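You operate a simulated robot arm through the tools that you are given. There is no shell and no other tool.

The job below is to be done with a simulated robot arm. You get a single attempt, and the scene is never put back.

Task
Change the cartridge of the white housing, zero the meter and set bar.
Fine: brown one in the red scrap bin, orange one pushed home; white button once, blue button steps.
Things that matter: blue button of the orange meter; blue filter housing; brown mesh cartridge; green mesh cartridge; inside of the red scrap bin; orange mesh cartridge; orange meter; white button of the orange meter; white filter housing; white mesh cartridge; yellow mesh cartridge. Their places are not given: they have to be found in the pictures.

It is judged by the outcome, as a careful person would: the job done as asked, and still so three seconds after it is handed in. It fails if anything else is knocked over, pushed out of place, dropped, spilled or broken.

Robot
A 7-joint arm with a two-finger parallel gripper, fixed in place. Base frame: the origin is at the foot of the arm, x ahead of it, y to its left, z up; the work surface is at about z = 820. Lengths are in mm, angles in degrees, forces in N, time in s.
With the tool pointing down near the work surface it reaches from about 300 to 700 mm from the base axis. Its first joint turns from -66.0 to 66.0 degrees. Payload 1.57 kg.
Tool frame: the origin (TCP) lies between the finger pads and is the grasp point; the fingertips stand 30 mm ahead of it; z points along the fingers, y is the line along which they close. The gripper opens to 110 mm. The fingers are 24 mm wide and 12 mm thick; the gripper's body (48 by 112 mm) begins 78 mm behind the TCP.
Orientation is that of the tool frame in the base frame, as a unit quaternion [x, y, z, w]. With the fingers straight down and closing along the base's y, the tool's x points along the base's -x, its y along +y and its z along -z.

Tools
- The arm moves only by the tool nudge_tool. Its argument "motion" is a list of rows, each an object of numbers (a shift or turn left out is 0, a gripper value left out holds the last): "claw": the opening, from 0 (shut) to 1 (fully open); "dx", "dy", "dz": the shift along the base's x, y, z in units of 50 mm (1.0 is 50 mm); "wx", "wy", "wz": the turn, a rotation vector about the base's x, y, z in units of 8 degrees (1.0 is 8 degrees). In form: [{"claw": .., "dx": .., "dy": .., "dz": .., "wx": .., "wy": .., "wz": ..}, ...]. A call has 1 to 20 rows; each row shifts and turns the commanded pose from where the row before left it. A call with a number of a shift or a turn outside -1 to 1 is refused whole. Rows are played at 5 a second. More than 50 mm and 8.6 degrees between two rows, or a gripper value outside its range, and nothing of the call is played. A pose out of reach is approached as far as the arm can. The call stops where the force on the tool passes 40 N (or 10 N more than at its start, if that is more) or the arm is blocked; 0.2 s more then pass. The fingers move at their own pace (about 108 mm/s each) and stop on an object; they squeeze with about 41 N. The grip force told is the motor's: it shows also when the fingers shut on nothing. Time passes only in rows, and 0.2 s behind the last, so rows that do not move let the fingers close. It gives the time, the measured TCP pose, the force on the tool (base axes), the opening and the grip force at its end, in the units of the frame above (readings bear some noise), with the torque about the TCP (base axes, N m) and any sound that the robot's microphone picked up.
- Cameras (640 x 400 px; columns grow to the right, rows downward): "scene" is fixed at [174.7, -401.7, 1401.7]; the picture's right is [0.66, -0.75, 0.00], its down [-0.44, -0.39, -0.81] and it looks along [0.61, 0.53, -0.59] (base axes); focal length 278 px, centre (320, 200). "wrist" rides on the gripper at [70, 16, -141] in the tool frame; the picture's right is [-0.23, 0.97, 0.00], its down [-0.86, -0.20, -0.48] and it looks along [-0.47, -0.11, 0.88] (tool axes); focal length 222 px, centre (320, 200).
- get_image(camera): a new picture of that camera. No time passes.
- pixel_to_xyz(camera, pixels): for up to 12 pixels [column, row] of the newest picture of that camera ("zoom" is the newest enlarged one), the place [x, y, z] in the base frame of the surface seen there, good to about 2 mm. No time passes.
- enlarge(camera, box): a new picture of the part [left, top, right, bottom] of that camera's present view, enlarged. No time passes.
- job_done(): hands the job in; it is judged then, once.

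Unless the task says otherwise, let go and move clear before handing in.

The tools are called after ">>>" by a JSON object that holds its "name" and its "arguments". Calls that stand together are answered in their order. nudge_tool: Moves the arm, as the interface text tells. Its arguments: {"type":"object","properties":{"motion":{"type":"array"}},"required":["motion"]} The other tools are called the same way: get_image (camera) takes a picture; pixel_to_xyz (camera, pixels) gives the place of the surface under pixels of a picture; enlarge (camera, box) takes an enlarged picture of a part of a camera's view; job_done () hands the job in.

At the start:

```text
t: 0.0
ee_pos: [434.9, -35.6, 1231.4]
tcp_rot: [0.0, 1.0, 0.0, 0.0]
ft_force: [0.2, -0.2, -0.1]
torque: [-0.01, -0.02, -0.02]
width: 109.9
grip_force: 0.1
```

scene: 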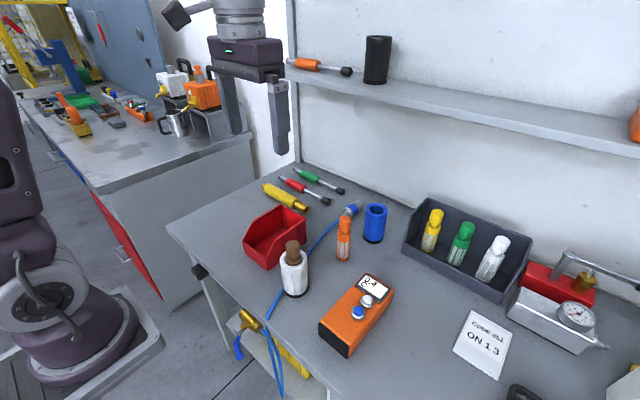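
wrist: 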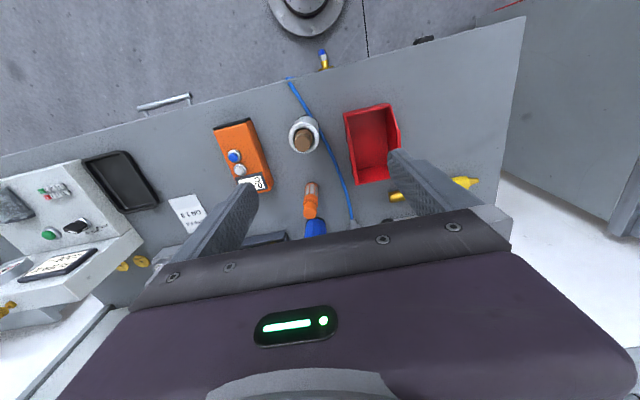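

The scene shows the white housing with the brown cartridge near (293,270), the orange cartridge near (344,240), the orange meter near (357,315) and the red bin near (274,237). I'll enlarge these areas to look closer before moving.

>>> {"name": "enlarge", "arguments": {"camera": "scene", "box": [230, 180, 410, 300]}}

>>> {"name": "enlarge", "arguments": {"camera": "scene", "box": [310, 260, 410, 360]}}

>>> {"name": "enlarge", "arguments": {"camera": "scene", "box": [440, 290, 540, 390]}}

>>> {"name": "enlarge", "arguments": {"camera": "wrist", "box": [150, 80, 420, 250]}}

```text
3.33 times, centred on (320, 240) of scene
```

zoom: 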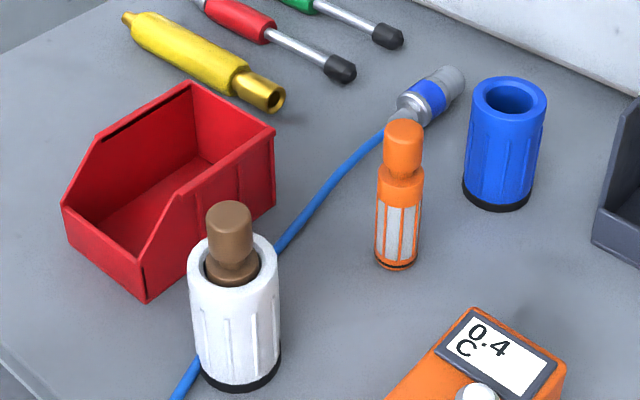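

```text
4.00 times, centred on (360, 310) of scene
```

zoom: 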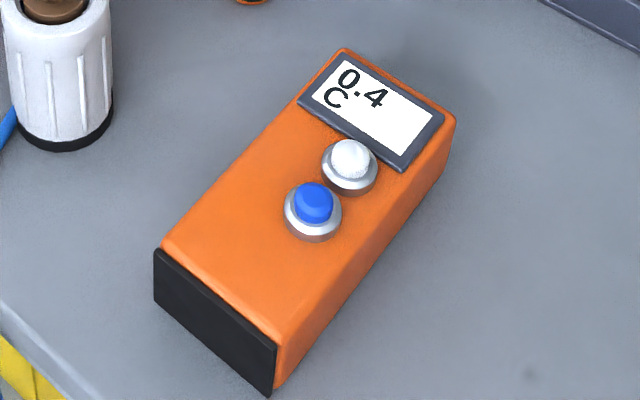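

```text
4.00 times, centred on (490, 340) of scene
```

zoom: 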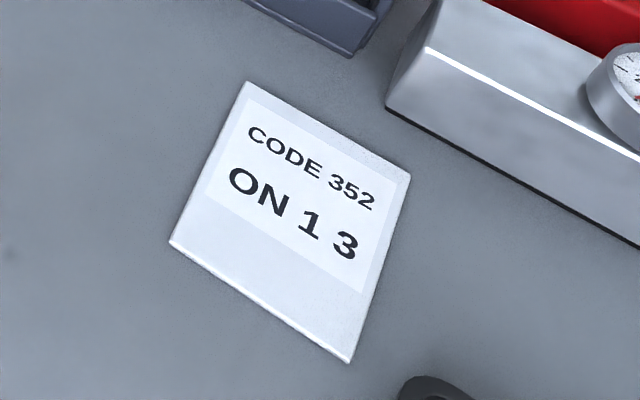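

```text
2.35 times, centred on (285, 165) of wrist
```

zoom: 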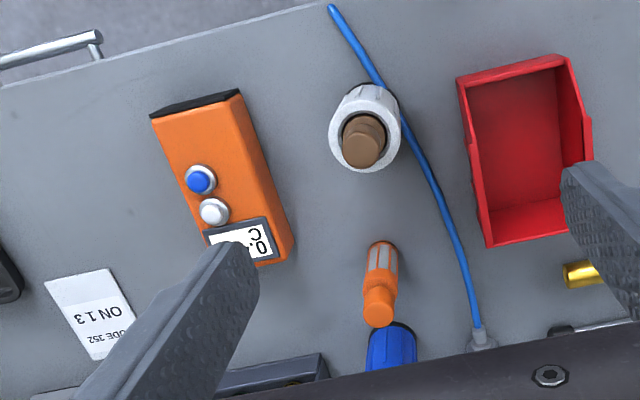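

The display reads "0.4 C", so white should zero it and blue should step the unit until it shows bar. I'll take coordinates of the key points from the scene picture.

>>> {"name": "get_image", "arguments": {"camera": "scene"}}

>>> {"name": "pixel_to_xyz", "arguments": {"camera": "scene", "pixels": [[292, 245], [293, 255], [285, 254], [304, 254], [294, 292], [344, 219], [344, 232], [343, 256], [375, 206], [358, 310], [367, 298], [339, 332]]}}

>>> {"name": "pixel_to_xyz", "arguments": {"camera": "scene", "pixels": [[249, 237], [284, 207], [306, 216], [271, 266], [270, 245], [255, 250], [275, 262], [302, 240], [310, 243], [332, 225], [350, 207], [280, 300]]}}

```text
taken
```

scene: 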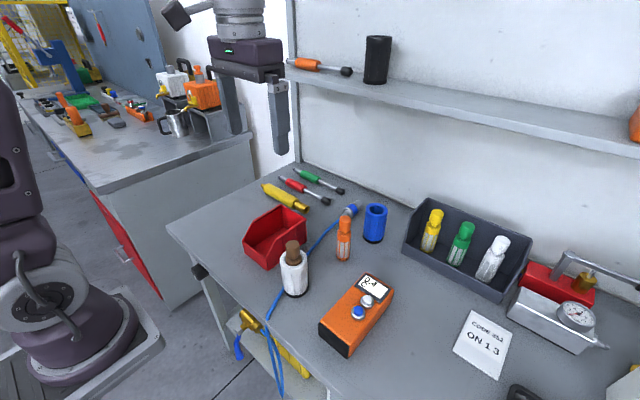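

```text
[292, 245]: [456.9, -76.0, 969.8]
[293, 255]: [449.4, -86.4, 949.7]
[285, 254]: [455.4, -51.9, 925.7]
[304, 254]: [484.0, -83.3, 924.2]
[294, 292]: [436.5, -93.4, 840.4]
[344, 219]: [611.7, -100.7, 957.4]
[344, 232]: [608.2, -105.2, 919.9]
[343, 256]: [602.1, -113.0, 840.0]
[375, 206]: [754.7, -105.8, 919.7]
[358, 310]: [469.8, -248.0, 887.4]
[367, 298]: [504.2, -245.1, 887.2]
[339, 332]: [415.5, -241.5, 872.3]
```

```text
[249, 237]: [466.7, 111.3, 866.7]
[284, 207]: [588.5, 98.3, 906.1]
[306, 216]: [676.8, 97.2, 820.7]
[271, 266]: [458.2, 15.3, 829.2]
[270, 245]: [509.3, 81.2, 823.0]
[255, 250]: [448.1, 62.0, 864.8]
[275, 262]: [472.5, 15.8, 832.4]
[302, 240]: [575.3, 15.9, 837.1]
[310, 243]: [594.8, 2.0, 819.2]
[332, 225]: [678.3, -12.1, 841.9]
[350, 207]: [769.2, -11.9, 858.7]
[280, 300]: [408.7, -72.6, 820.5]
```

The housing rim sits at about z 925 and the brown head rises to about z 970. I'll zoom in further on the cartridges and housing for precise axes.

>>> {"name": "enlarge", "arguments": {"camera": "scene", "box": [270, 230, 320, 300]}}

>>> {"name": "pixel_to_xyz", "arguments": {"camera": "zoom", "pixels": [[320, 100], [320, 150], [320, 190], [320, 240], [280, 130], [360, 130], [240, 180], [410, 190], [300, 60], [300, 80], [300, 340], [300, 260]]}}

```text
5.71 times, centred on (295, 265) of scene
```

zoom: 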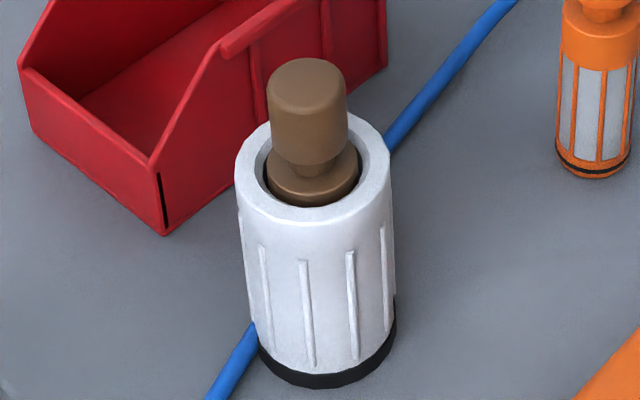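

```text
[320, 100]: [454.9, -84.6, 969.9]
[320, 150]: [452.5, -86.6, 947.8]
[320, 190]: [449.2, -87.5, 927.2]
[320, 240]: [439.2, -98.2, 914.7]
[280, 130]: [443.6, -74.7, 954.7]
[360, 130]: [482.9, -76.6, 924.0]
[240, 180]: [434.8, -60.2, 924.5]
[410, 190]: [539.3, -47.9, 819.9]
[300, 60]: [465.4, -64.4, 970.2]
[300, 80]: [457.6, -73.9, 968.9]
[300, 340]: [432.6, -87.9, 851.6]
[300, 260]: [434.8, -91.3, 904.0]
```

The brown head spans roughly z 940–971 around (460,-75), with the rim at z≈924. I'll move above it so the wrist camera can refine the axis.

>>> {"name": "nudge_tool", "arguments": {"motion": [{"claw": 1, "dx": 0.1, "dy": -0.2, "dz": -0.7}, {"dx": 0.1, "dy": -0.2, "dz": -0.7}, {"dx": 0.1, "dy": -0.2, "dz": -0.7}, {"dx": 0.1, "dy": -0.2, "dz": -0.5}, {}]}}

>>> {"name": "get_image", "arguments": {"camera": "wrist"}}

>>> {"name": "get_image", "arguments": {"camera": "scene"}}

```text
t: 1.2
ee_pos: [456.9, -77.9, 1101.1]
tcp_rot: [-0.001, 1.0, 0.0, 0.0]
ft_force: [-1.1, 0.1, 0.2]
torque: [-0.01, -0.02, 0.0]
width: 109.8
grip_force: 0.1
```

```text
taken
```

wrist: 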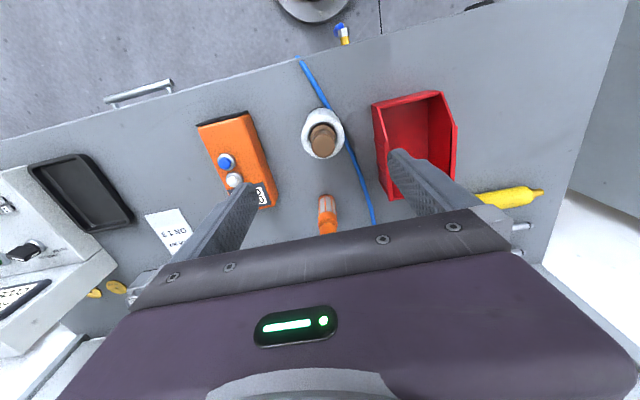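

```text
taken
```

scene: 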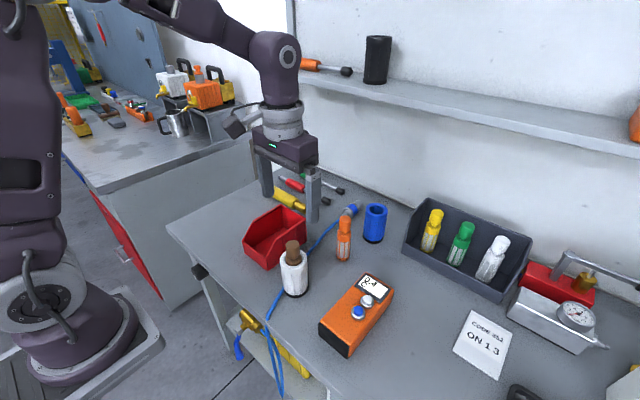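

The wrist view now shows the brown head near (322,140), about under the TCP. I'll enlarge it and read precise points.

>>> {"name": "enlarge", "arguments": {"camera": "wrist", "box": [282, 95, 362, 175]}}

>>> {"name": "pixel_to_xyz", "arguments": {"camera": "wrist", "pixels": [[320, 135], [323, 140], [326, 145], [314, 140], [332, 140], [323, 133], [323, 149], [303, 135], [343, 130], [322, 111], [322, 157], [330, 150]]}}

```text
5.00 times, centred on (322, 135) of wrist
```

zoom: 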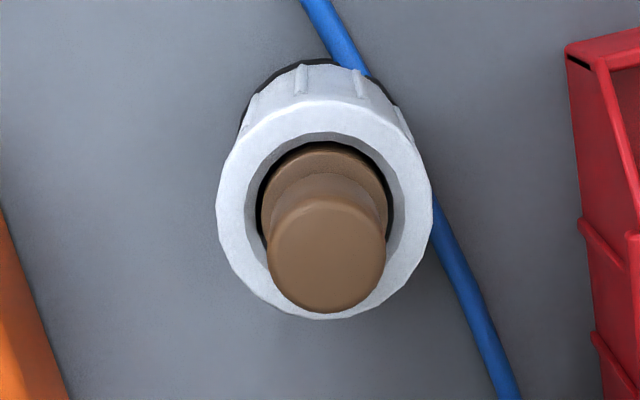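

```text
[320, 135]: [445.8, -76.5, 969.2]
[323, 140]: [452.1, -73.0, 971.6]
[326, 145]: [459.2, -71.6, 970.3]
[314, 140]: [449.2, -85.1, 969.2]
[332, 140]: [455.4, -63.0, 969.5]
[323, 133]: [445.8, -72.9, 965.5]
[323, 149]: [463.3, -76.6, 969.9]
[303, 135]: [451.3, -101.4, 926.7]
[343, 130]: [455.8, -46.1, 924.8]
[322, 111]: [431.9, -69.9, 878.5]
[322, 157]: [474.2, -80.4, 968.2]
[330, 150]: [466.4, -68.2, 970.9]
```

The head's top ellipse is centred near zoom (327,253) and the rim spans zoom (217..432). I'll query points on the rim and the head.

>>> {"name": "pixel_to_xyz", "arguments": {"camera": "zoom", "pixels": [[327, 253], [274, 253], [380, 253], [327, 205], [327, 303], [224, 205], [426, 205], [330, 112], [300, 310], [375, 295], [245, 150], [405, 150]]}}

>>> {"name": "nudge_tool", "arguments": {"motion": [{}]}}

```text
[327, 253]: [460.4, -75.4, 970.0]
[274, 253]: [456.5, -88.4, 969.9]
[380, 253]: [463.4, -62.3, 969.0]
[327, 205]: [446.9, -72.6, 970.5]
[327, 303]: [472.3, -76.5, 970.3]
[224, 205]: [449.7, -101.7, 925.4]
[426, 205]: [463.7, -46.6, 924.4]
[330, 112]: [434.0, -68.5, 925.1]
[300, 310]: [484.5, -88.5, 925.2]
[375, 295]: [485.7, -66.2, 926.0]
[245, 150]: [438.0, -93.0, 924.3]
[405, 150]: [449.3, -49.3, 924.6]
```

```text
t: 1.6
ee_pos: [457.2, -78.9, 1102.3]
tcp_rot: [0.001, 1.0, 0.0, 0.0]
ft_force: [-0.2, -0.2, -0.2]
torque: [0.0, -0.02, 0.01]
width: 109.9
grip_force: 0.0
```

The rim fits a circle centred at (459.5,-75) and the head centre is (460,-75). I'll correct the offset and descend to TCP z≈960 (tips ≈930, just above the rim), then check.

>>> {"name": "nudge_tool", "arguments": {"motion": [{"claw": 0.7, "dx": 0.06, "dy": 0.068, "dz": -0.5}, {"dz": -0.6}, {"dz": -0.6}, {"dz": -0.6}, {"dz": -0.4}, {"dz": -0.1}, {}, {}]}}

>>> {"name": "get_image", "arguments": {"camera": "wrist"}}

>>> {"name": "enlarge", "arguments": {"camera": "scene", "box": [250, 190, 350, 300]}}

```text
t: 3.4
ee_pos: [457.9, -73.9, 961.6]
tcp_rot: [0.0, 1.0, 0.0, 0.0]
ft_force: [0.0, 0.0, 1.1]
torque: [0.02, 0.02, -0.01]
width: 77.0
grip_force: 0.0
```

```text
taken
```

wrist: 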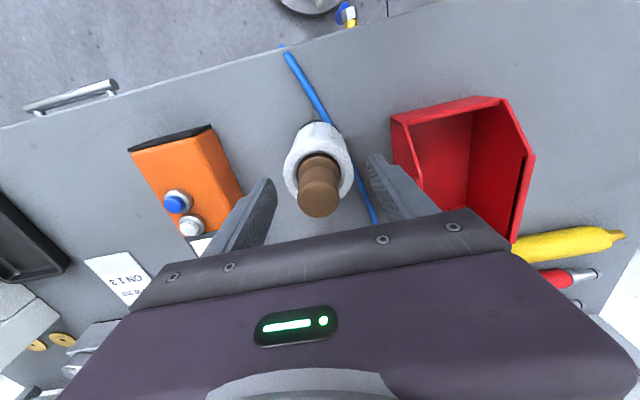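

```text
3.64 times, centred on (300, 245) of scene
```

zoom: 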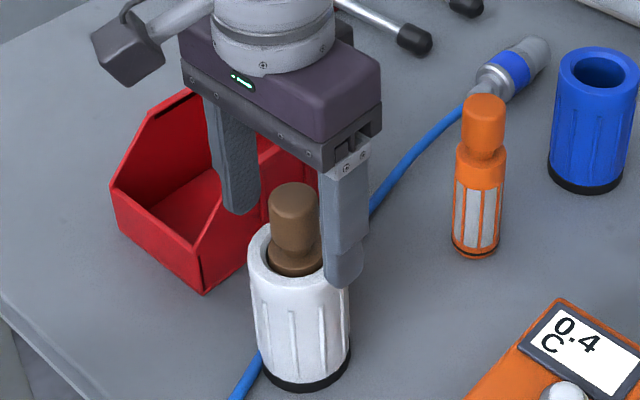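

The open fingers straddle the brown head (zoom (295,210)) with clearance on both sides, and readings show TCP (458,-74,961.6). I'll close on the head.

>>> {"name": "nudge_tool", "arguments": {"motion": [{"claw": 0, "dx": 0.03}, {}, {}, {}]}}

>>> {"name": "enlarge", "arguments": {"camera": "scene", "box": [250, 190, 350, 300]}}

```text
t: 4.4
ee_pos: [459.4, -73.1, 962.3]
tcp_rot: [0.0, 1.0, 0.0, 0.001]
ft_force: [0.3, 0.0, -1.1]
torque: [-0.01, -0.04, -0.02]
width: 28.9
grip_force: 38.5
```

```text
3.64 times, centred on (300, 245) of scene
```

zoom: 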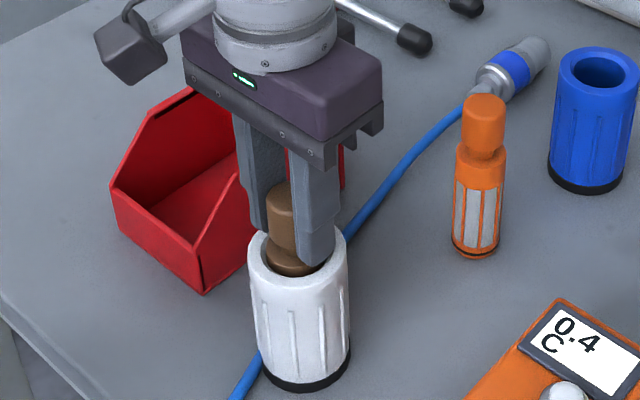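

The grip is firm on the head (width 28.9, 38.5 N). I'll lift slowly and watch the force and whether the housing stays put.

>>> {"name": "nudge_tool", "arguments": {"motion": [{"dz": 0.1}, {"dz": 0.2}, {"dz": 0.2}, {}]}}

>>> {"name": "enlarge", "arguments": {"camera": "scene", "box": [250, 190, 350, 300]}}

```text
t: 5.4
ee_pos: [459.4, -72.7, 987.9]
tcp_rot: [0.0, 1.0, 0.0, 0.0]
ft_force: [0.5, -0.1, -1.4]
torque: [-0.08, 0.04, -0.01]
width: 28.7
grip_force: 38.8
```

```text
3.64 times, centred on (300, 245) of scene
```

zoom: 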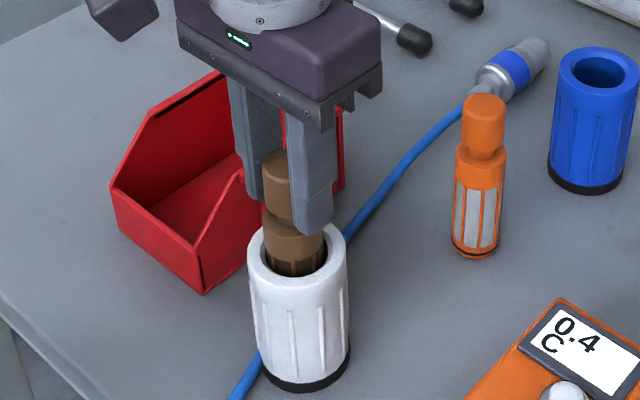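

The brown cartridge is sliding out freely while the housing stays put. I'll continue lifting until the bottom clears the rim.

>>> {"name": "nudge_tool", "arguments": {"motion": [{"dz": 0.3}, {"dz": 0.4}, {"dz": 0.4}, {"dz": 0.4}, {"dz": 0.4}, {"dz": 0.3}, {}]}}

>>> {"name": "get_image", "arguments": {"camera": "scene"}}

>>> {"name": "enlarge", "arguments": {"camera": "scene", "box": [230, 140, 350, 300]}}

```text
t: 7.0
ee_pos: [459.6, -71.2, 1098.0]
tcp_rot: [0.0, 1.0, 0.0, 0.0]
ft_force: [-0.3, 0.9, -0.1]
torque: [0.0, 0.01, 0.03]
width: 28.8
grip_force: 38.5
```

```text
taken
```

scene: 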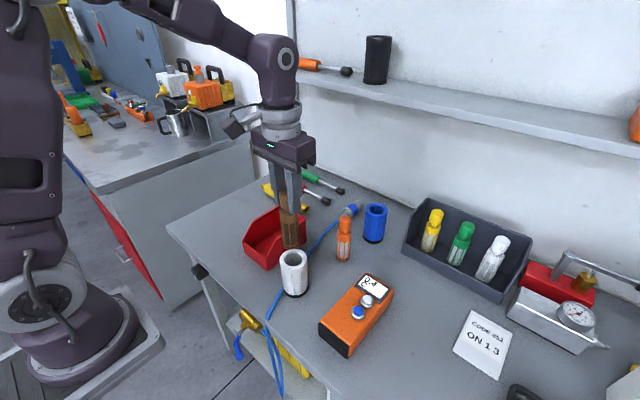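

```text
2.50 times, centred on (290, 220) of scene
```

zoom: 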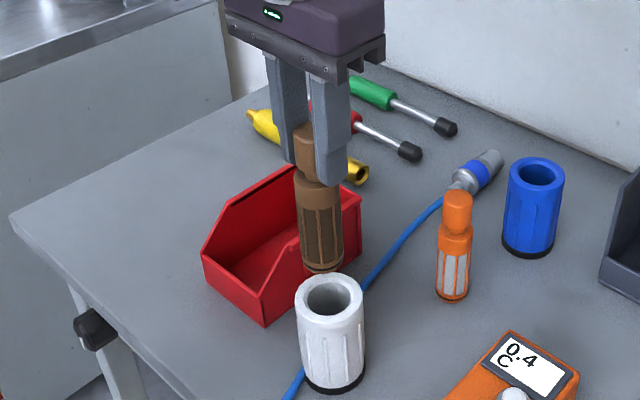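

The brown cartridge is clear of the housing (zoom (320,270) is its bottom). Now I need the bin geometry and the cartridge bottom height.

>>> {"name": "pixel_to_xyz", "arguments": {"camera": "zoom", "pixels": [[322, 262], [322, 268], [318, 195], [204, 250], [265, 322], [262, 268], [292, 170], [300, 250], [360, 205], [240, 270], [455, 195], [452, 297]]}}

>>> {"name": "get_image", "arguments": {"camera": "wrist"}}

```text
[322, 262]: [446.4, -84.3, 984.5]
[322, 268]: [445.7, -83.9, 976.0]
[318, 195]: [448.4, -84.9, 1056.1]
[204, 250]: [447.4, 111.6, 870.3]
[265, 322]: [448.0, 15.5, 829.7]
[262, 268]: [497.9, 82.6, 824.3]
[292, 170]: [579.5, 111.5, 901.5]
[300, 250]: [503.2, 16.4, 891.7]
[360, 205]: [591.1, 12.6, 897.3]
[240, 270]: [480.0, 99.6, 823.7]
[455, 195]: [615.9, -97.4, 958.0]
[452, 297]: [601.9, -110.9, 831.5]
```

```text
taken
```

wrist: 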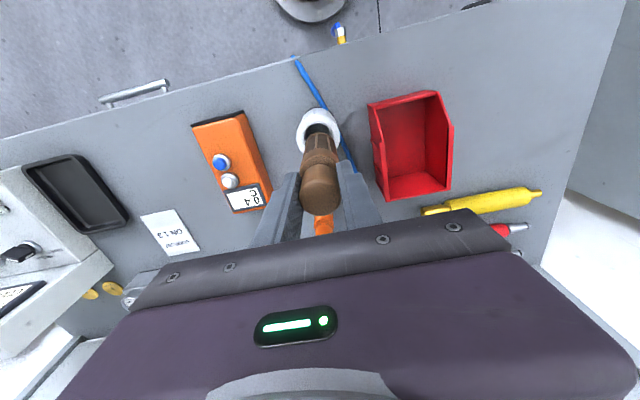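

The cartridge's bottom is about 123 mm below the TCP. The bin spans x≈447–591 and y≈13–112, with its floor at z≈823 and its rim at most 906. I'll carry the cartridge over the bin's centre (519, 63) at this safe height.

>>> {"name": "nudge_tool", "arguments": {"motion": [{"dx": 0.2, "dy": 0.45}, {"dx": 0.25, "dy": 0.56}, {"dx": 0.25, "dy": 0.56}, {"dx": 0.25, "dy": 0.56}, {"dx": 0.24, "dy": 0.56}, {}]}}

>>> {"name": "get_image", "arguments": {"camera": "wrist"}}

>>> {"name": "enlarge", "arguments": {"camera": "scene", "box": [210, 140, 340, 300]}}

```text
t: 8.4
ee_pos: [520.9, 64.1, 1098.2]
tcp_rot: [0.0, 1.0, 0.0, -0.001]
ft_force: [0.7, -0.1, 0.2]
torque: [-0.01, 0.0, 0.01]
width: 29.0
grip_force: 39.1
```

```text
taken
```

wrist: 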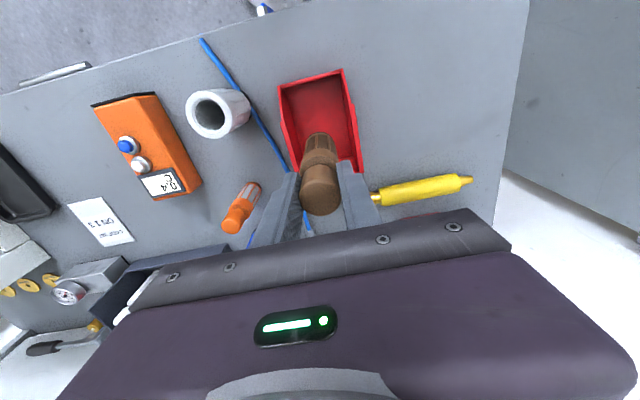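

```text
2.50 times, centred on (275, 220) of scene
```

zoom: 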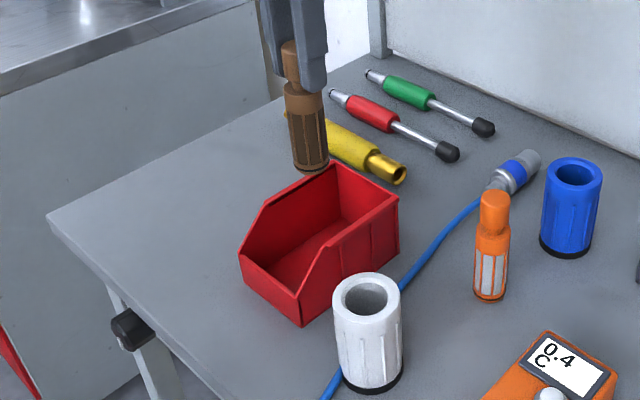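

The cartridge now hangs over the bin with the TCP at (521,64). I'll verify the bin walls from the wrist picture before lowering.

>>> {"name": "pixel_to_xyz", "arguments": {"camera": "wrist", "pixels": [[281, 85], [342, 70], [362, 170], [300, 165], [320, 100], [300, 110], [345, 110], [310, 78], [300, 140], [355, 140]]}}

>>> {"name": "pixel_to_xyz", "arguments": {"camera": "zoom", "pixels": [[335, 163], [398, 200], [265, 205], [325, 250], [270, 285], [240, 255], [302, 295], [310, 170], [345, 215], [340, 230]]}}

```text
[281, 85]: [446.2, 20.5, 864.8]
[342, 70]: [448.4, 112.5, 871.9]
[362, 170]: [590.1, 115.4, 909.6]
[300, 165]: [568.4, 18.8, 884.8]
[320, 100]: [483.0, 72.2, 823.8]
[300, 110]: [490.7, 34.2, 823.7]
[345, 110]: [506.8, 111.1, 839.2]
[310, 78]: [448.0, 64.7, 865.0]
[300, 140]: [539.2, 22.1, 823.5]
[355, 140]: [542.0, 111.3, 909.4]
```

```text
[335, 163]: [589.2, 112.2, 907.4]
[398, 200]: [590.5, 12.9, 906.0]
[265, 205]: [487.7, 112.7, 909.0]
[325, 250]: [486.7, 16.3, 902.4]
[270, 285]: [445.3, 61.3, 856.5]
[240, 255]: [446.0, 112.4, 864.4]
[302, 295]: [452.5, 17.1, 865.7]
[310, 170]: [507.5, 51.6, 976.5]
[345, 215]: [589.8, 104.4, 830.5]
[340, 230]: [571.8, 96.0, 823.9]
```

The bin is confirmed: x 446–591, y 13–113, floor 823.7, rim 909. I'll lower until the cartridge's bottom is a few mm above the floor (TCP ≈ 950).

>>> {"name": "nudge_tool", "arguments": {"motion": [{"dz": -0.4}, {"dz": -0.5}, {"dz": -0.5}, {"dz": -0.5}, {"dz": -0.5}, {"dz": -0.4}, {"dz": -0.16}, {}]}}

>>> {"name": "enlarge", "arguments": {"camera": "scene", "box": [210, 140, 340, 300]}}

```text
t: 10.2
ee_pos: [521.1, 61.5, 950.6]
tcp_rot: [0.0, 1.0, -0.001, 0.002]
ft_force: [2.7, 0.2, 30.1]
torque: [0.43, -0.4, 0.04]
width: 29.2
grip_force: 39.1
```

```text
2.50 times, centred on (275, 220) of scene
```

zoom: 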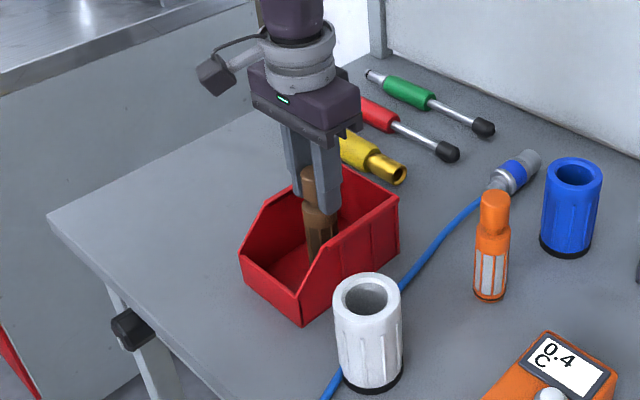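

The force reads 30 N up, so the cartridge is already standing on the bin floor. I'll ease up 2 mm to relieve the load, then open the fingers.

>>> {"name": "nudge_tool", "arguments": {"motion": [{"dz": 0.03}, {}]}}

```text
t: 10.8
ee_pos: [519.7, 62.8, 949.4]
tcp_rot: [0.0, 1.0, 0.0, -0.001]
ft_force: [2.9, 0.8, 6.4]
torque: [0.09, -0.47, 0.02]
width: 28.9
grip_force: 38.5
```

The force has dropped to 6 N, so the cartridge is lightly resting on the floor. I'll ease up slightly more, then open and hold still.

>>> {"name": "nudge_tool", "arguments": {"motion": [{"dz": 0.01}, {"claw": 0.5}, {}, {}]}}

>>> {"name": "get_image", "arguments": {"camera": "wrist"}}

>>> {"name": "enlarge", "arguments": {"camera": "scene", "box": [210, 140, 340, 300]}}

```text
t: 11.8
ee_pos: [520.4, 61.6, 949.1]
tcp_rot: [0.0, 1.0, 0.0, 0.0]
ft_force: [0.5, 0.0, 0.1]
torque: [0.0, 0.0, -0.02]
width: 55.1
grip_force: 0.0
```

```text
taken
```

wrist: 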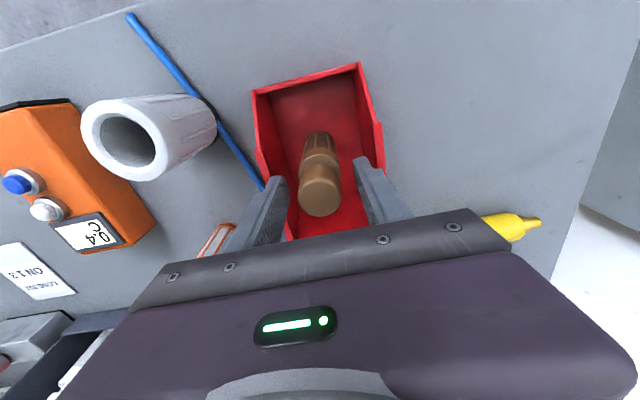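

```text
2.50 times, centred on (275, 220) of scene
```

zoom: 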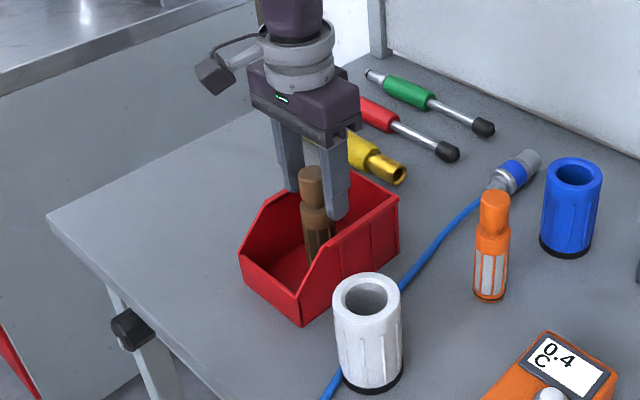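

The brown cartridge stands free in the bin with the fingers open on both sides. I'll retract straight up, then go over to the orange cartridge.

>>> {"name": "nudge_tool", "arguments": {"motion": [{"dz": 0.2}, {"dz": 0.4}, {"dz": 0.6}, {"dz": 0.7}, {"dz": 0.7}, {"dz": 0.5}, {}]}}

>>> {"name": "enlarge", "arguments": {"camera": "scene", "box": [210, 140, 340, 300]}}

```text
t: 13.4
ee_pos: [519.1, 62.3, 1106.7]
tcp_rot: [0.001, 1.0, 0.0, 0.0]
ft_force: [0.6, 0.8, -0.3]
torque: [0.0, 0.02, -0.01]
width: 54.9
grip_force: 0.1
```

```text
2.50 times, centred on (275, 220) of scene
```

zoom: 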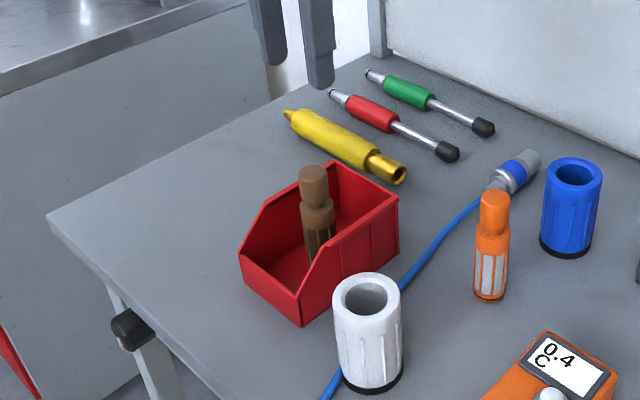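

The brown cartridge stands stably in the bin. Now I'll move above the orange cartridge, around (615,-104), to refine its axis.

>>> {"name": "nudge_tool", "arguments": {"motion": [{"dx": 0.3, "dy": -0.5}, {"dx": 0.3, "dy": -0.55}, {"dx": 0.3, "dy": -0.55}, {"dx": 0.3, "dy": -0.55}, {"dx": 0.3, "dy": -0.55}, {"dx": 0.3, "dy": -0.55}, {}]}}

>>> {"name": "enlarge", "arguments": {"camera": "wrist", "box": [270, 90, 370, 190]}}

>>> {"name": "get_image", "arguments": {"camera": "scene"}}

```text
t: 15.0
ee_pos: [606.8, -100.7, 1105.3]
tcp_rot: [0.0, 1.0, 0.0, 0.0]
ft_force: [0.3, 0.1, -0.1]
torque: [0.0, 0.02, -0.01]
width: 55.1
grip_force: 0.1
```

```text
4.00 times, centred on (320, 140) of wrist
```

zoom: 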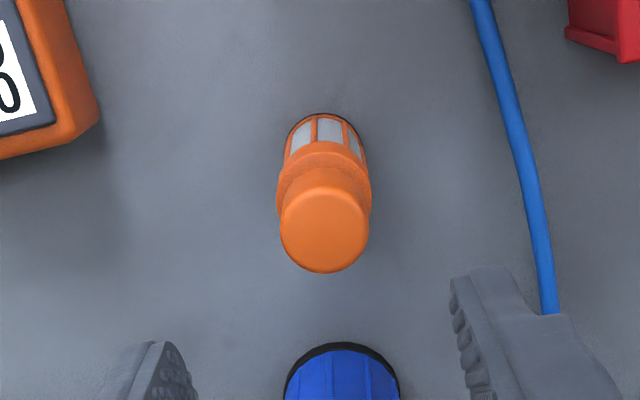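

```text
taken
```

scene: 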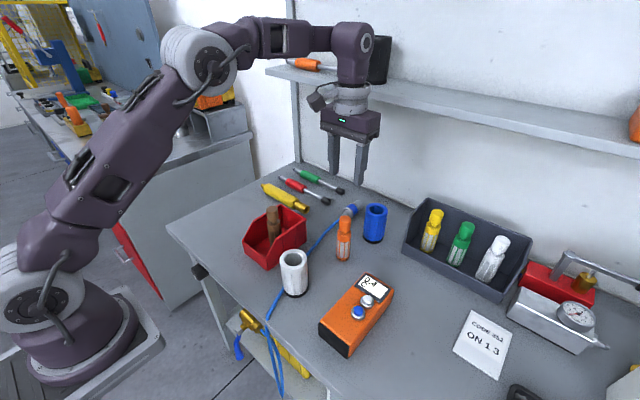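

>>> {"name": "pixel_to_xyz", "arguments": {"camera": "zoom", "pixels": [[324, 229], [285, 229], [364, 229], [324, 195], [324, 266], [324, 165], [324, 150], [330, 130], [325, 115], [285, 150], [340, 350]]}}

```text
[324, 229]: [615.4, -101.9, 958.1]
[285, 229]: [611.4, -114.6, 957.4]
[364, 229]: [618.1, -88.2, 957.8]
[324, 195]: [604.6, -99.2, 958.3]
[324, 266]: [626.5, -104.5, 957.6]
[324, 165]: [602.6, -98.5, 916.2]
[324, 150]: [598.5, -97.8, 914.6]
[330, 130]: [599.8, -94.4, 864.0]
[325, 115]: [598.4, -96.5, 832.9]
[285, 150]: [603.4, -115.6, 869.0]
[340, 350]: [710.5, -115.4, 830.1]
```

The orange head is centred at (615.4,-101.9), with its top at z=958 and the flange at about 915. I'll correct the offset and descend part of the way, then recheck.

>>> {"name": "nudge_tool", "arguments": {"motion": [{"claw": 0.6, "dx": 0.172, "dy": -0.024, "dz": -0.3}, {"dz": -0.6}, {"dz": -0.6}, {"dz": -0.5}, {"dz": -0.3}, {}, {}]}}

>>> {"name": "get_image", "arguments": {"camera": "wrist"}}

>>> {"name": "enlarge", "arguments": {"camera": "scene", "box": [290, 140, 400, 280]}}

```text
t: 16.6
ee_pos: [616.9, -103.0, 991.1]
tcp_rot: [0.001, 1.0, 0.0, -0.001]
ft_force: [0.5, 0.0, -0.9]
torque: [-0.01, -0.02, 0.02]
width: 66.2
grip_force: 0.1
```

```text
taken
```

wrist: 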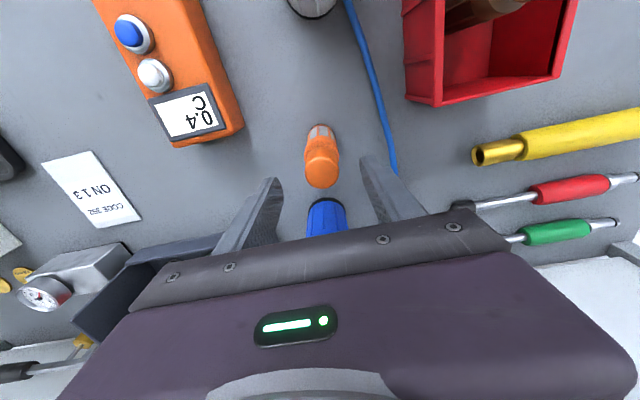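

```text
2.86 times, centred on (345, 210) of scene
```

zoom: 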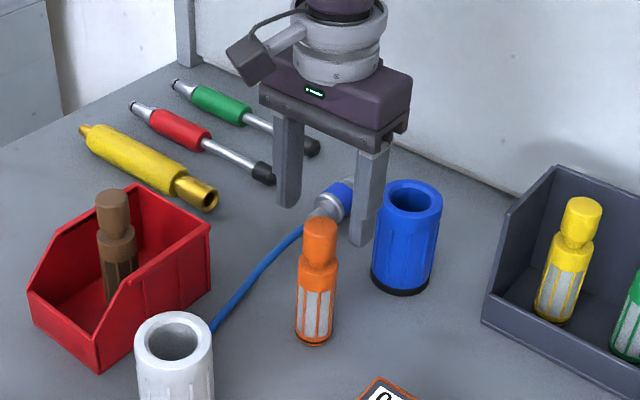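

The orange head at (322,174) lines up with the finger midline and both fingers have room. I'll descend the last 42 mm to TCP z≈949 and close.

>>> {"name": "nudge_tool", "arguments": {"motion": [{"dz": -0.3}, {"dz": -0.3}, {"dz": -0.22}, {}]}}

>>> {"name": "enlarge", "arguments": {"camera": "scene", "box": [290, 140, 400, 280]}}

>>> {"name": "enlarge", "arguments": {"camera": "wrist", "box": [240, 120, 400, 240]}}

```text
t: 17.6
ee_pos: [617.7, -102.5, 948.4]
tcp_rot: [0.0, 1.0, 0.0, 0.0]
ft_force: [-0.8, -0.6, -0.1]
torque: [0.04, -0.02, 0.02]
width: 66.0
grip_force: 0.1
```

```text
2.86 times, centred on (345, 210) of scene
```

zoom: 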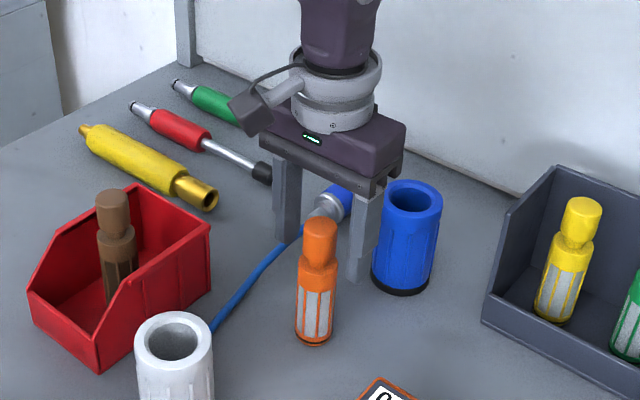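

```text
3.33 times, centred on (320, 180) of wrist
```

zoom: 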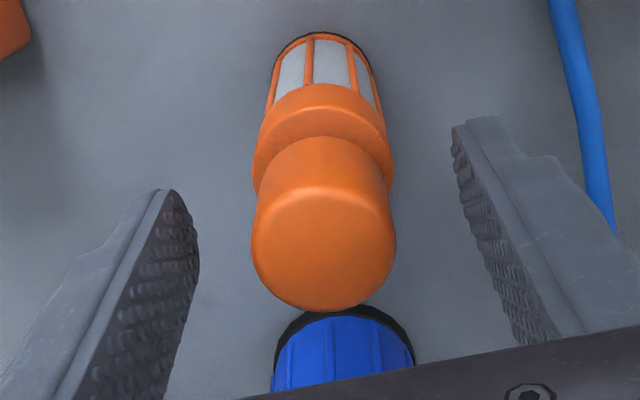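

The fingers straddle the head well, but the TCP reads about 2 mm too far in x (617.5 vs 615.4). I'll shift back 2 mm and close.

>>> {"name": "nudge_tool", "arguments": {"motion": [{"dx": -0.045}, {}, {"claw": 0}, {}, {}, {}]}}

>>> {"name": "enlarge", "arguments": {"camera": "wrist", "box": [240, 120, 400, 240]}}

```text
t: 19.0
ee_pos: [615.8, -101.6, 948.6]
tcp_rot: [0.0, 1.0, 0.0, 0.0]
ft_force: [0.4, 0.5, 0.1]
torque: [0.07, -0.03, -0.02]
width: 29.0
grip_force: 38.6
```

```text
3.33 times, centred on (320, 180) of wrist
```

zoom: 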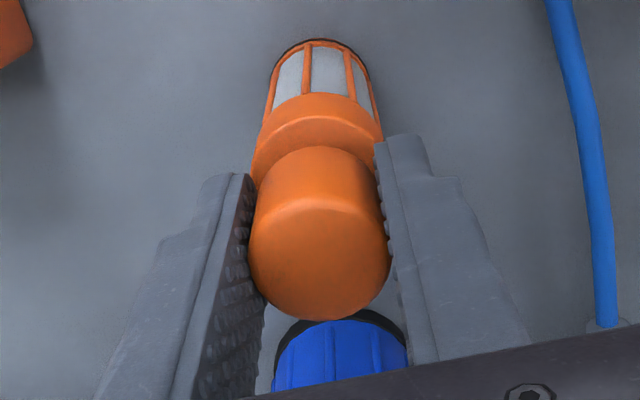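

The grip on orange is firm (width 29.0, 38.6 N) and the cartridge is still upright. I'll lift it 150 mm.

>>> {"name": "nudge_tool", "arguments": {"motion": [{"dz": 0.1}, {"dz": 0.3}, {"dz": 0.5}, {"dz": 0.6}, {"dz": 0.6}, {"dz": 0.5}, {"dz": 0.4}, {}]}}

>>> {"name": "get_image", "arguments": {"camera": "scene"}}

```text
t: 20.8
ee_pos: [615.8, -101.4, 1099.8]
tcp_rot: [0.0, 1.0, 0.0, -0.001]
ft_force: [-0.9, -0.4, -1.4]
torque: [0.02, 0.02, -0.02]
width: 28.8
grip_force: 38.7
```

```text
taken
```

scene: 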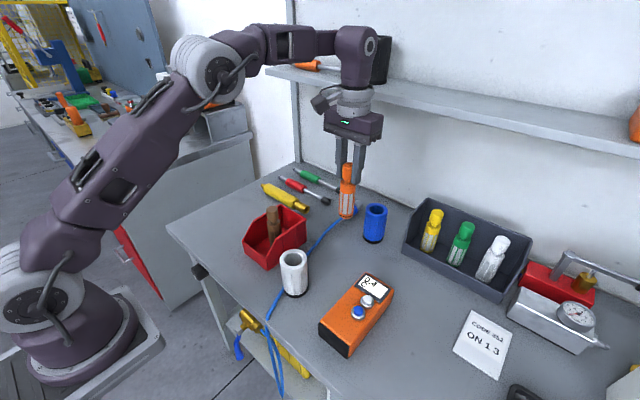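

The orange cartridge is lifted clear and vertical. I'll carry it over the white housing at (460,-75), staying at this height.

>>> {"name": "nudge_tool", "arguments": {"motion": [{"dx": -0.4, "dy": 0.07}, {"dx": -0.55, "dy": 0.09}, {"dx": -0.6, "dy": 0.1}, {"dx": -0.6, "dy": 0.1}, {"dx": -0.55, "dy": 0.09}, {"dx": -0.416, "dy": 0.08}, {}, {}]}}

>>> {"name": "get_image", "arguments": {"camera": "wrist"}}

>>> {"name": "enlarge", "arguments": {"camera": "scene", "box": [240, 160, 350, 300]}}

```text
t: 22.6
ee_pos: [459.9, -77.6, 1100.9]
tcp_rot: [0.0, 1.0, 0.0, -0.001]
ft_force: [0.1, -0.2, -1.0]
torque: [0.0, -0.02, -0.01]
width: 28.8
grip_force: 38.8
```

```text
taken
```

wrist: 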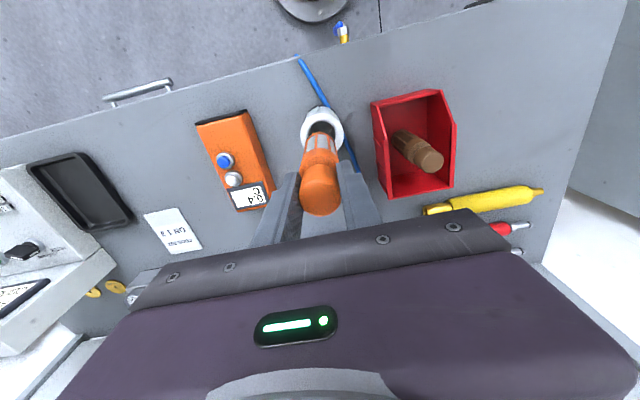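

```text
2.86 times, centred on (295, 230) of scene
```

zoom: 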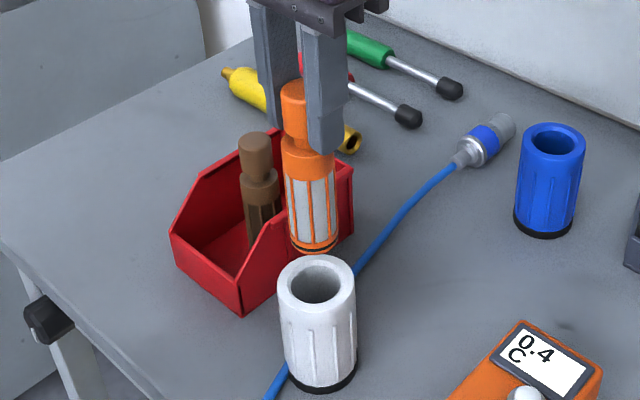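

The cartridge hangs over the white housing, and the wrist view shows it entering line with the hole. I'll re-measure both the housing rim and the cartridge bottom before lowering.

>>> {"name": "pixel_to_xyz", "arguments": {"camera": "zoom", "pixels": [[313, 240], [313, 225], [300, 235], [328, 238], [282, 285], [352, 280], [310, 310], [335, 303], [290, 268], [345, 265], [310, 150], [298, 100]]}}

>>> {"name": "nudge_tool", "arguments": {"motion": [{}]}}

>>> {"name": "nudge_tool", "arguments": {"motion": [{}]}}

>>> {"name": "enlarge", "arguments": {"camera": "wrist", "box": [270, 90, 370, 220]}}

```text
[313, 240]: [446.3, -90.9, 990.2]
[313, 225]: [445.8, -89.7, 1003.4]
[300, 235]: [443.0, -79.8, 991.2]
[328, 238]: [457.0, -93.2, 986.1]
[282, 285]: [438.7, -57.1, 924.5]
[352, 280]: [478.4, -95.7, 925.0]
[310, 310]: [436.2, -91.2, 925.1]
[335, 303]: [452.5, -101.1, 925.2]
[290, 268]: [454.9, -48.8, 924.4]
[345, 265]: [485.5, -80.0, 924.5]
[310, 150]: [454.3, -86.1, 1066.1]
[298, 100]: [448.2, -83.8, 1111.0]
```

```text
t: 23.0
ee_pos: [459.7, -77.1, 1100.1]
tcp_rot: [0.0, 1.0, 0.0, 0.0]
ft_force: [-0.3, -1.1, -0.6]
torque: [-0.01, -0.03, -0.03]
width: 28.6
grip_force: 38.8
```

```text
t: 23.4
ee_pos: [459.3, -77.9, 1101.3]
tcp_rot: [0.0, 1.0, -0.001, 0.0]
ft_force: [-0.4, 0.0, -1.7]
torque: [0.0, 0.01, 0.01]
width: 28.8
grip_force: 38.9
```

```text
3.08 times, centred on (320, 155) of wrist
```

zoom: 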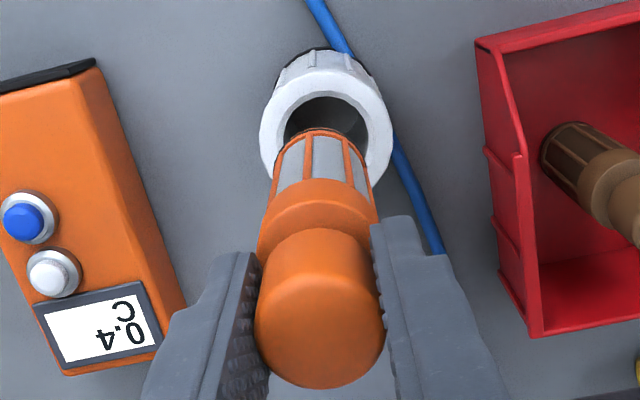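

The housing axis refits to (459.5,-75), while the TCP reads about (459.6,-77.5), so I need about +2.4 mm in y. I'll correct that and lower until the cartridge bottom is just above the rim.

>>> {"name": "nudge_tool", "arguments": {"motion": [{"dy": 0.05}, {"dz": -0.3}, {"dz": -0.3}, {"dz": -0.2}, {}, {}]}}

>>> {"name": "enlarge", "arguments": {"camera": "scene", "box": [255, 200, 335, 300]}}

>>> {"name": "nudge_tool", "arguments": {"motion": [{}]}}

>>> {"name": "enlarge", "arguments": {"camera": "wrist", "box": [270, 90, 370, 220]}}

```text
t: 24.8
ee_pos: [458.5, -73.1, 1061.2]
tcp_rot: [0.0, 1.0, -0.001, 0.0]
ft_force: [0.1, -0.6, -0.2]
torque: [0.01, 0.0, 0.0]
width: 29.1
grip_force: 38.5
```

```text
4.00 times, centred on (295, 250) of scene
```

zoom: 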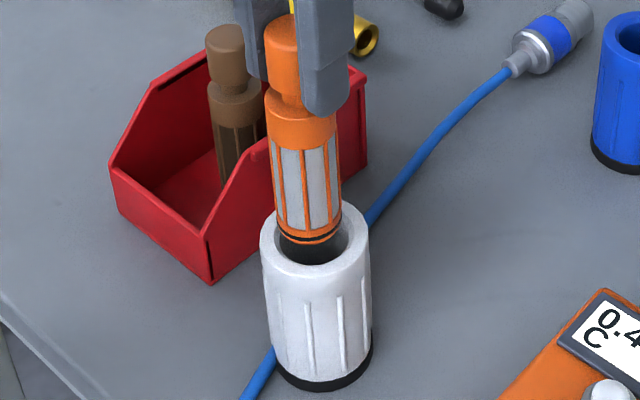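

```text
t: 25.2
ee_pos: [458.3, -73.5, 1062.6]
tcp_rot: [0.0, 1.0, -0.001, 0.001]
ft_force: [-0.6, -0.1, -0.6]
torque: [0.04, 0.0, -0.01]
width: 29.0
grip_force: 38.9
```

```text
3.08 times, centred on (320, 155) of wrist
```

zoom: 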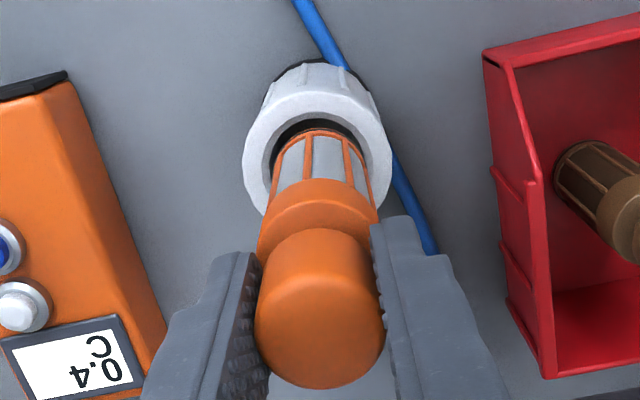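

The cartridge bottom is about 8 mm above the rim and TCP reads (458.4,-73.3). I'll measure the cartridge's lower surface directly to check the alignment with the hole.

>>> {"name": "enlarge", "arguments": {"camera": "scene", "box": [280, 225, 320, 275]}}

>>> {"name": "pixel_to_xyz", "arguments": {"camera": "zoom", "pixels": [[320, 150], [320, 120], [270, 120], [380, 120], [290, 140], [360, 140], [250, 180], [420, 180], [330, 240], [230, 150], [440, 150], [340, 180]]}}

```text
8.00 times, centred on (300, 250) of scene
```

zoom: 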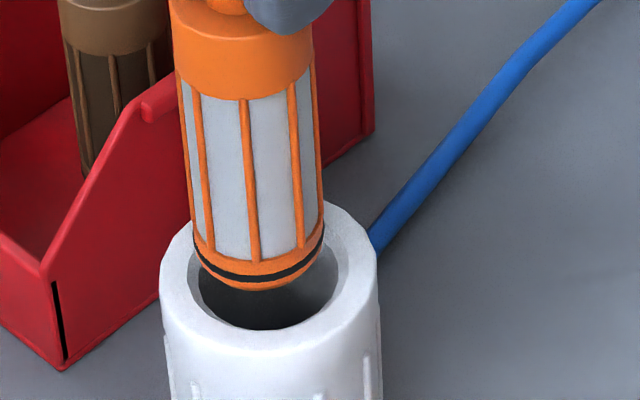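

```text
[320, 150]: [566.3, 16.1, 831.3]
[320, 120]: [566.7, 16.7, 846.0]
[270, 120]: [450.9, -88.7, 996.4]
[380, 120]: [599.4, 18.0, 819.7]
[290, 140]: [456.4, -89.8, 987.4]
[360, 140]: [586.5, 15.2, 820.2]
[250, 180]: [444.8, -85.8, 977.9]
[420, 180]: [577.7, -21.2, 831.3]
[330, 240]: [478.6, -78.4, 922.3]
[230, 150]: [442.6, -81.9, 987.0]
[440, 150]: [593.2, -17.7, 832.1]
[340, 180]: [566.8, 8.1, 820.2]
```

The close view shows the cartridge (centre x≈260) slightly left of the hole centre (≈269), which agrees with the readings' needed shift of about (+1,-1.7) mm. I'll sample more surface points to confirm.

>>> {"name": "pixel_to_xyz", "arguments": {"camera": "zoom", "pixels": [[210, 230], [230, 240], [255, 245], [280, 240], [305, 230], [200, 200], [315, 200], [175, 260], [360, 260], [270, 340], [220, 325], [330, 322]]}}

```text
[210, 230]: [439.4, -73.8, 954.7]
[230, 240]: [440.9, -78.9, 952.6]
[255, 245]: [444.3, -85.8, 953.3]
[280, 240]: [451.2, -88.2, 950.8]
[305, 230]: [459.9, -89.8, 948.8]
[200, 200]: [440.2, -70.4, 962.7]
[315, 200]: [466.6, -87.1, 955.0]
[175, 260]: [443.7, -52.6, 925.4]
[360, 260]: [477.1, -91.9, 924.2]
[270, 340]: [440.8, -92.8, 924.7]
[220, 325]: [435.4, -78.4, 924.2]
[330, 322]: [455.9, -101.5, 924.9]
```

The cartridge circle fits a centre near (457,-73), against (459.5,-75) for the housing. I'll shift (+2,-2) mm and re-check the picture.

>>> {"name": "nudge_tool", "arguments": {"motion": [{"dx": 0.04, "dy": -0.04}, {}, {}]}}

>>> {"name": "enlarge", "arguments": {"camera": "scene", "box": [280, 225, 320, 275]}}

>>> {"name": "pixel_to_xyz", "arguments": {"camera": "zoom", "pixels": [[210, 230], [230, 240], [255, 245], [280, 240], [305, 230], [200, 200], [315, 200], [175, 260], [360, 260], [270, 340], [220, 325], [330, 322]]}}

```text
t: 26.0
ee_pos: [460.2, -75.2, 1061.7]
tcp_rot: [0.0, 1.0, 0.0, 0.0]
ft_force: [0.4, -0.1, -1.2]
torque: [0.02, -0.03, -0.01]
width: 29.0
grip_force: 38.9
```

```text
8.00 times, centred on (300, 250) of scene
```

zoom: 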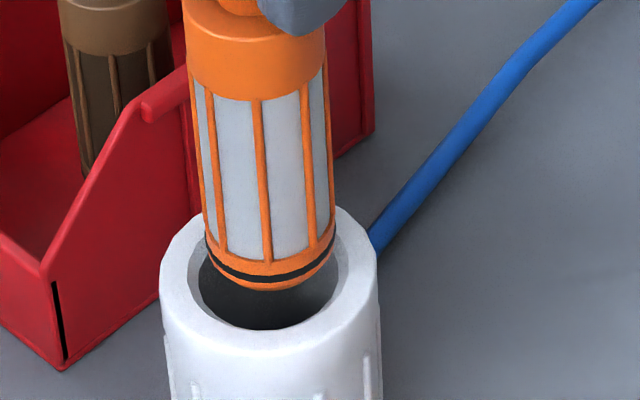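

```text
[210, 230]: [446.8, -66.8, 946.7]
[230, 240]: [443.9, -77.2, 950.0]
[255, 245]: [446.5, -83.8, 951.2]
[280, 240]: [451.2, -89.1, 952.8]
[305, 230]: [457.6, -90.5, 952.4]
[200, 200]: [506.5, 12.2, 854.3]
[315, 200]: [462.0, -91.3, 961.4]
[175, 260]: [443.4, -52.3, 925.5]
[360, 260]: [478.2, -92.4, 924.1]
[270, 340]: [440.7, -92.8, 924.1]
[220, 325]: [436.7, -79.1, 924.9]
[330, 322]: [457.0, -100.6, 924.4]
```

The cartridge (centre x≈271) is now centred on the hole (≈269) and TCP reads (460.2,-75.2). I'll lower gently into the hole and watch the force.

>>> {"name": "nudge_tool", "arguments": {"motion": [{"dz": -0.1}, {"dz": -0.1}, {"dz": -0.1}, {"dz": -0.1}, {}]}}

>>> {"name": "enlarge", "arguments": {"camera": "scene", "box": [270, 205, 330, 285]}}

```text
t: 27.2
ee_pos: [461.7, -73.2, 1039.3]
tcp_rot: [0.0, 1.0, 0.0, 0.0]
ft_force: [-1.8, -1.7, -0.8]
torque: [-0.12, 0.13, 0.02]
width: 28.9
grip_force: 38.7
```

```text
5.00 times, centred on (300, 245) of scene
```

zoom: 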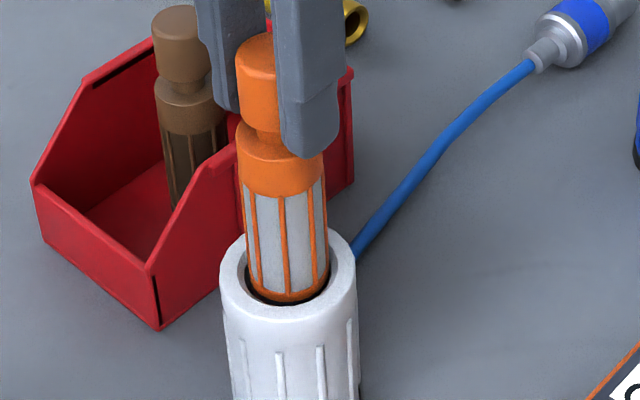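

The nose has entered the hole, with small side forces (-1.8,-1.7 N). That asks for a slight shift to -x,-y, matching the reading (461.7,-73.2). I'll correct and continue down.

>>> {"name": "nudge_tool", "arguments": {"motion": [{"dx": -0.025, "dy": -0.03}, {}, {"dz": -0.1}, {"dz": -0.1}, {"dz": -0.1}, {}]}}

```text
t: 28.6
ee_pos: [460.7, -76.9, 1025.6]
tcp_rot: [0.0, 1.0, 0.0, 0.0]
ft_force: [0.0, 0.2, -1.4]
torque: [0.01, -0.02, 0.02]
width: 28.7
grip_force: 39.0
```

The side forces vanished, so it's sliding freely. I'll continue down in small steps.

>>> {"name": "nudge_tool", "arguments": {"motion": [{"dz": -0.12}, {"dz": -0.12}, {"dz": -0.12}, {"dz": -0.12}, {"dz": -0.12}, {}]}}

>>> {"name": "enlarge", "arguments": {"camera": "scene", "box": [270, 205, 330, 285]}}

```text
t: 30.0
ee_pos: [458.6, -76.1, 994.5]
tcp_rot: [0.0, 1.0, 0.0, 0.0]
ft_force: [0.5, 0.1, -0.6]
torque: [-0.04, 0.02, 0.01]
width: 28.9
grip_force: 39.1
```

```text
5.00 times, centred on (300, 245) of scene
```

zoom: 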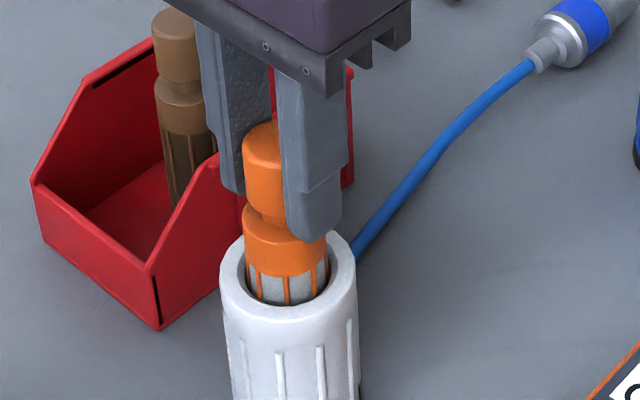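

It's going in freely with no side load, TCP at z 994.5. I'll keep going down to about 972 and watch the force near the end.

>>> {"name": "nudge_tool", "arguments": {"motion": [{"dz": -0.1}, {"dz": -0.1}, {"dz": -0.1}, {"dz": -0.1}, {"dz": -0.06}, {}]}}

```text
t: 31.4
ee_pos: [459.8, -77.2, 971.9]
tcp_rot: [0.0, 1.0, 0.001, 0.001]
ft_force: [0.6, 1.2, 2.1]
torque: [-0.03, 0.01, 0.0]
width: 28.6
grip_force: 38.3
```

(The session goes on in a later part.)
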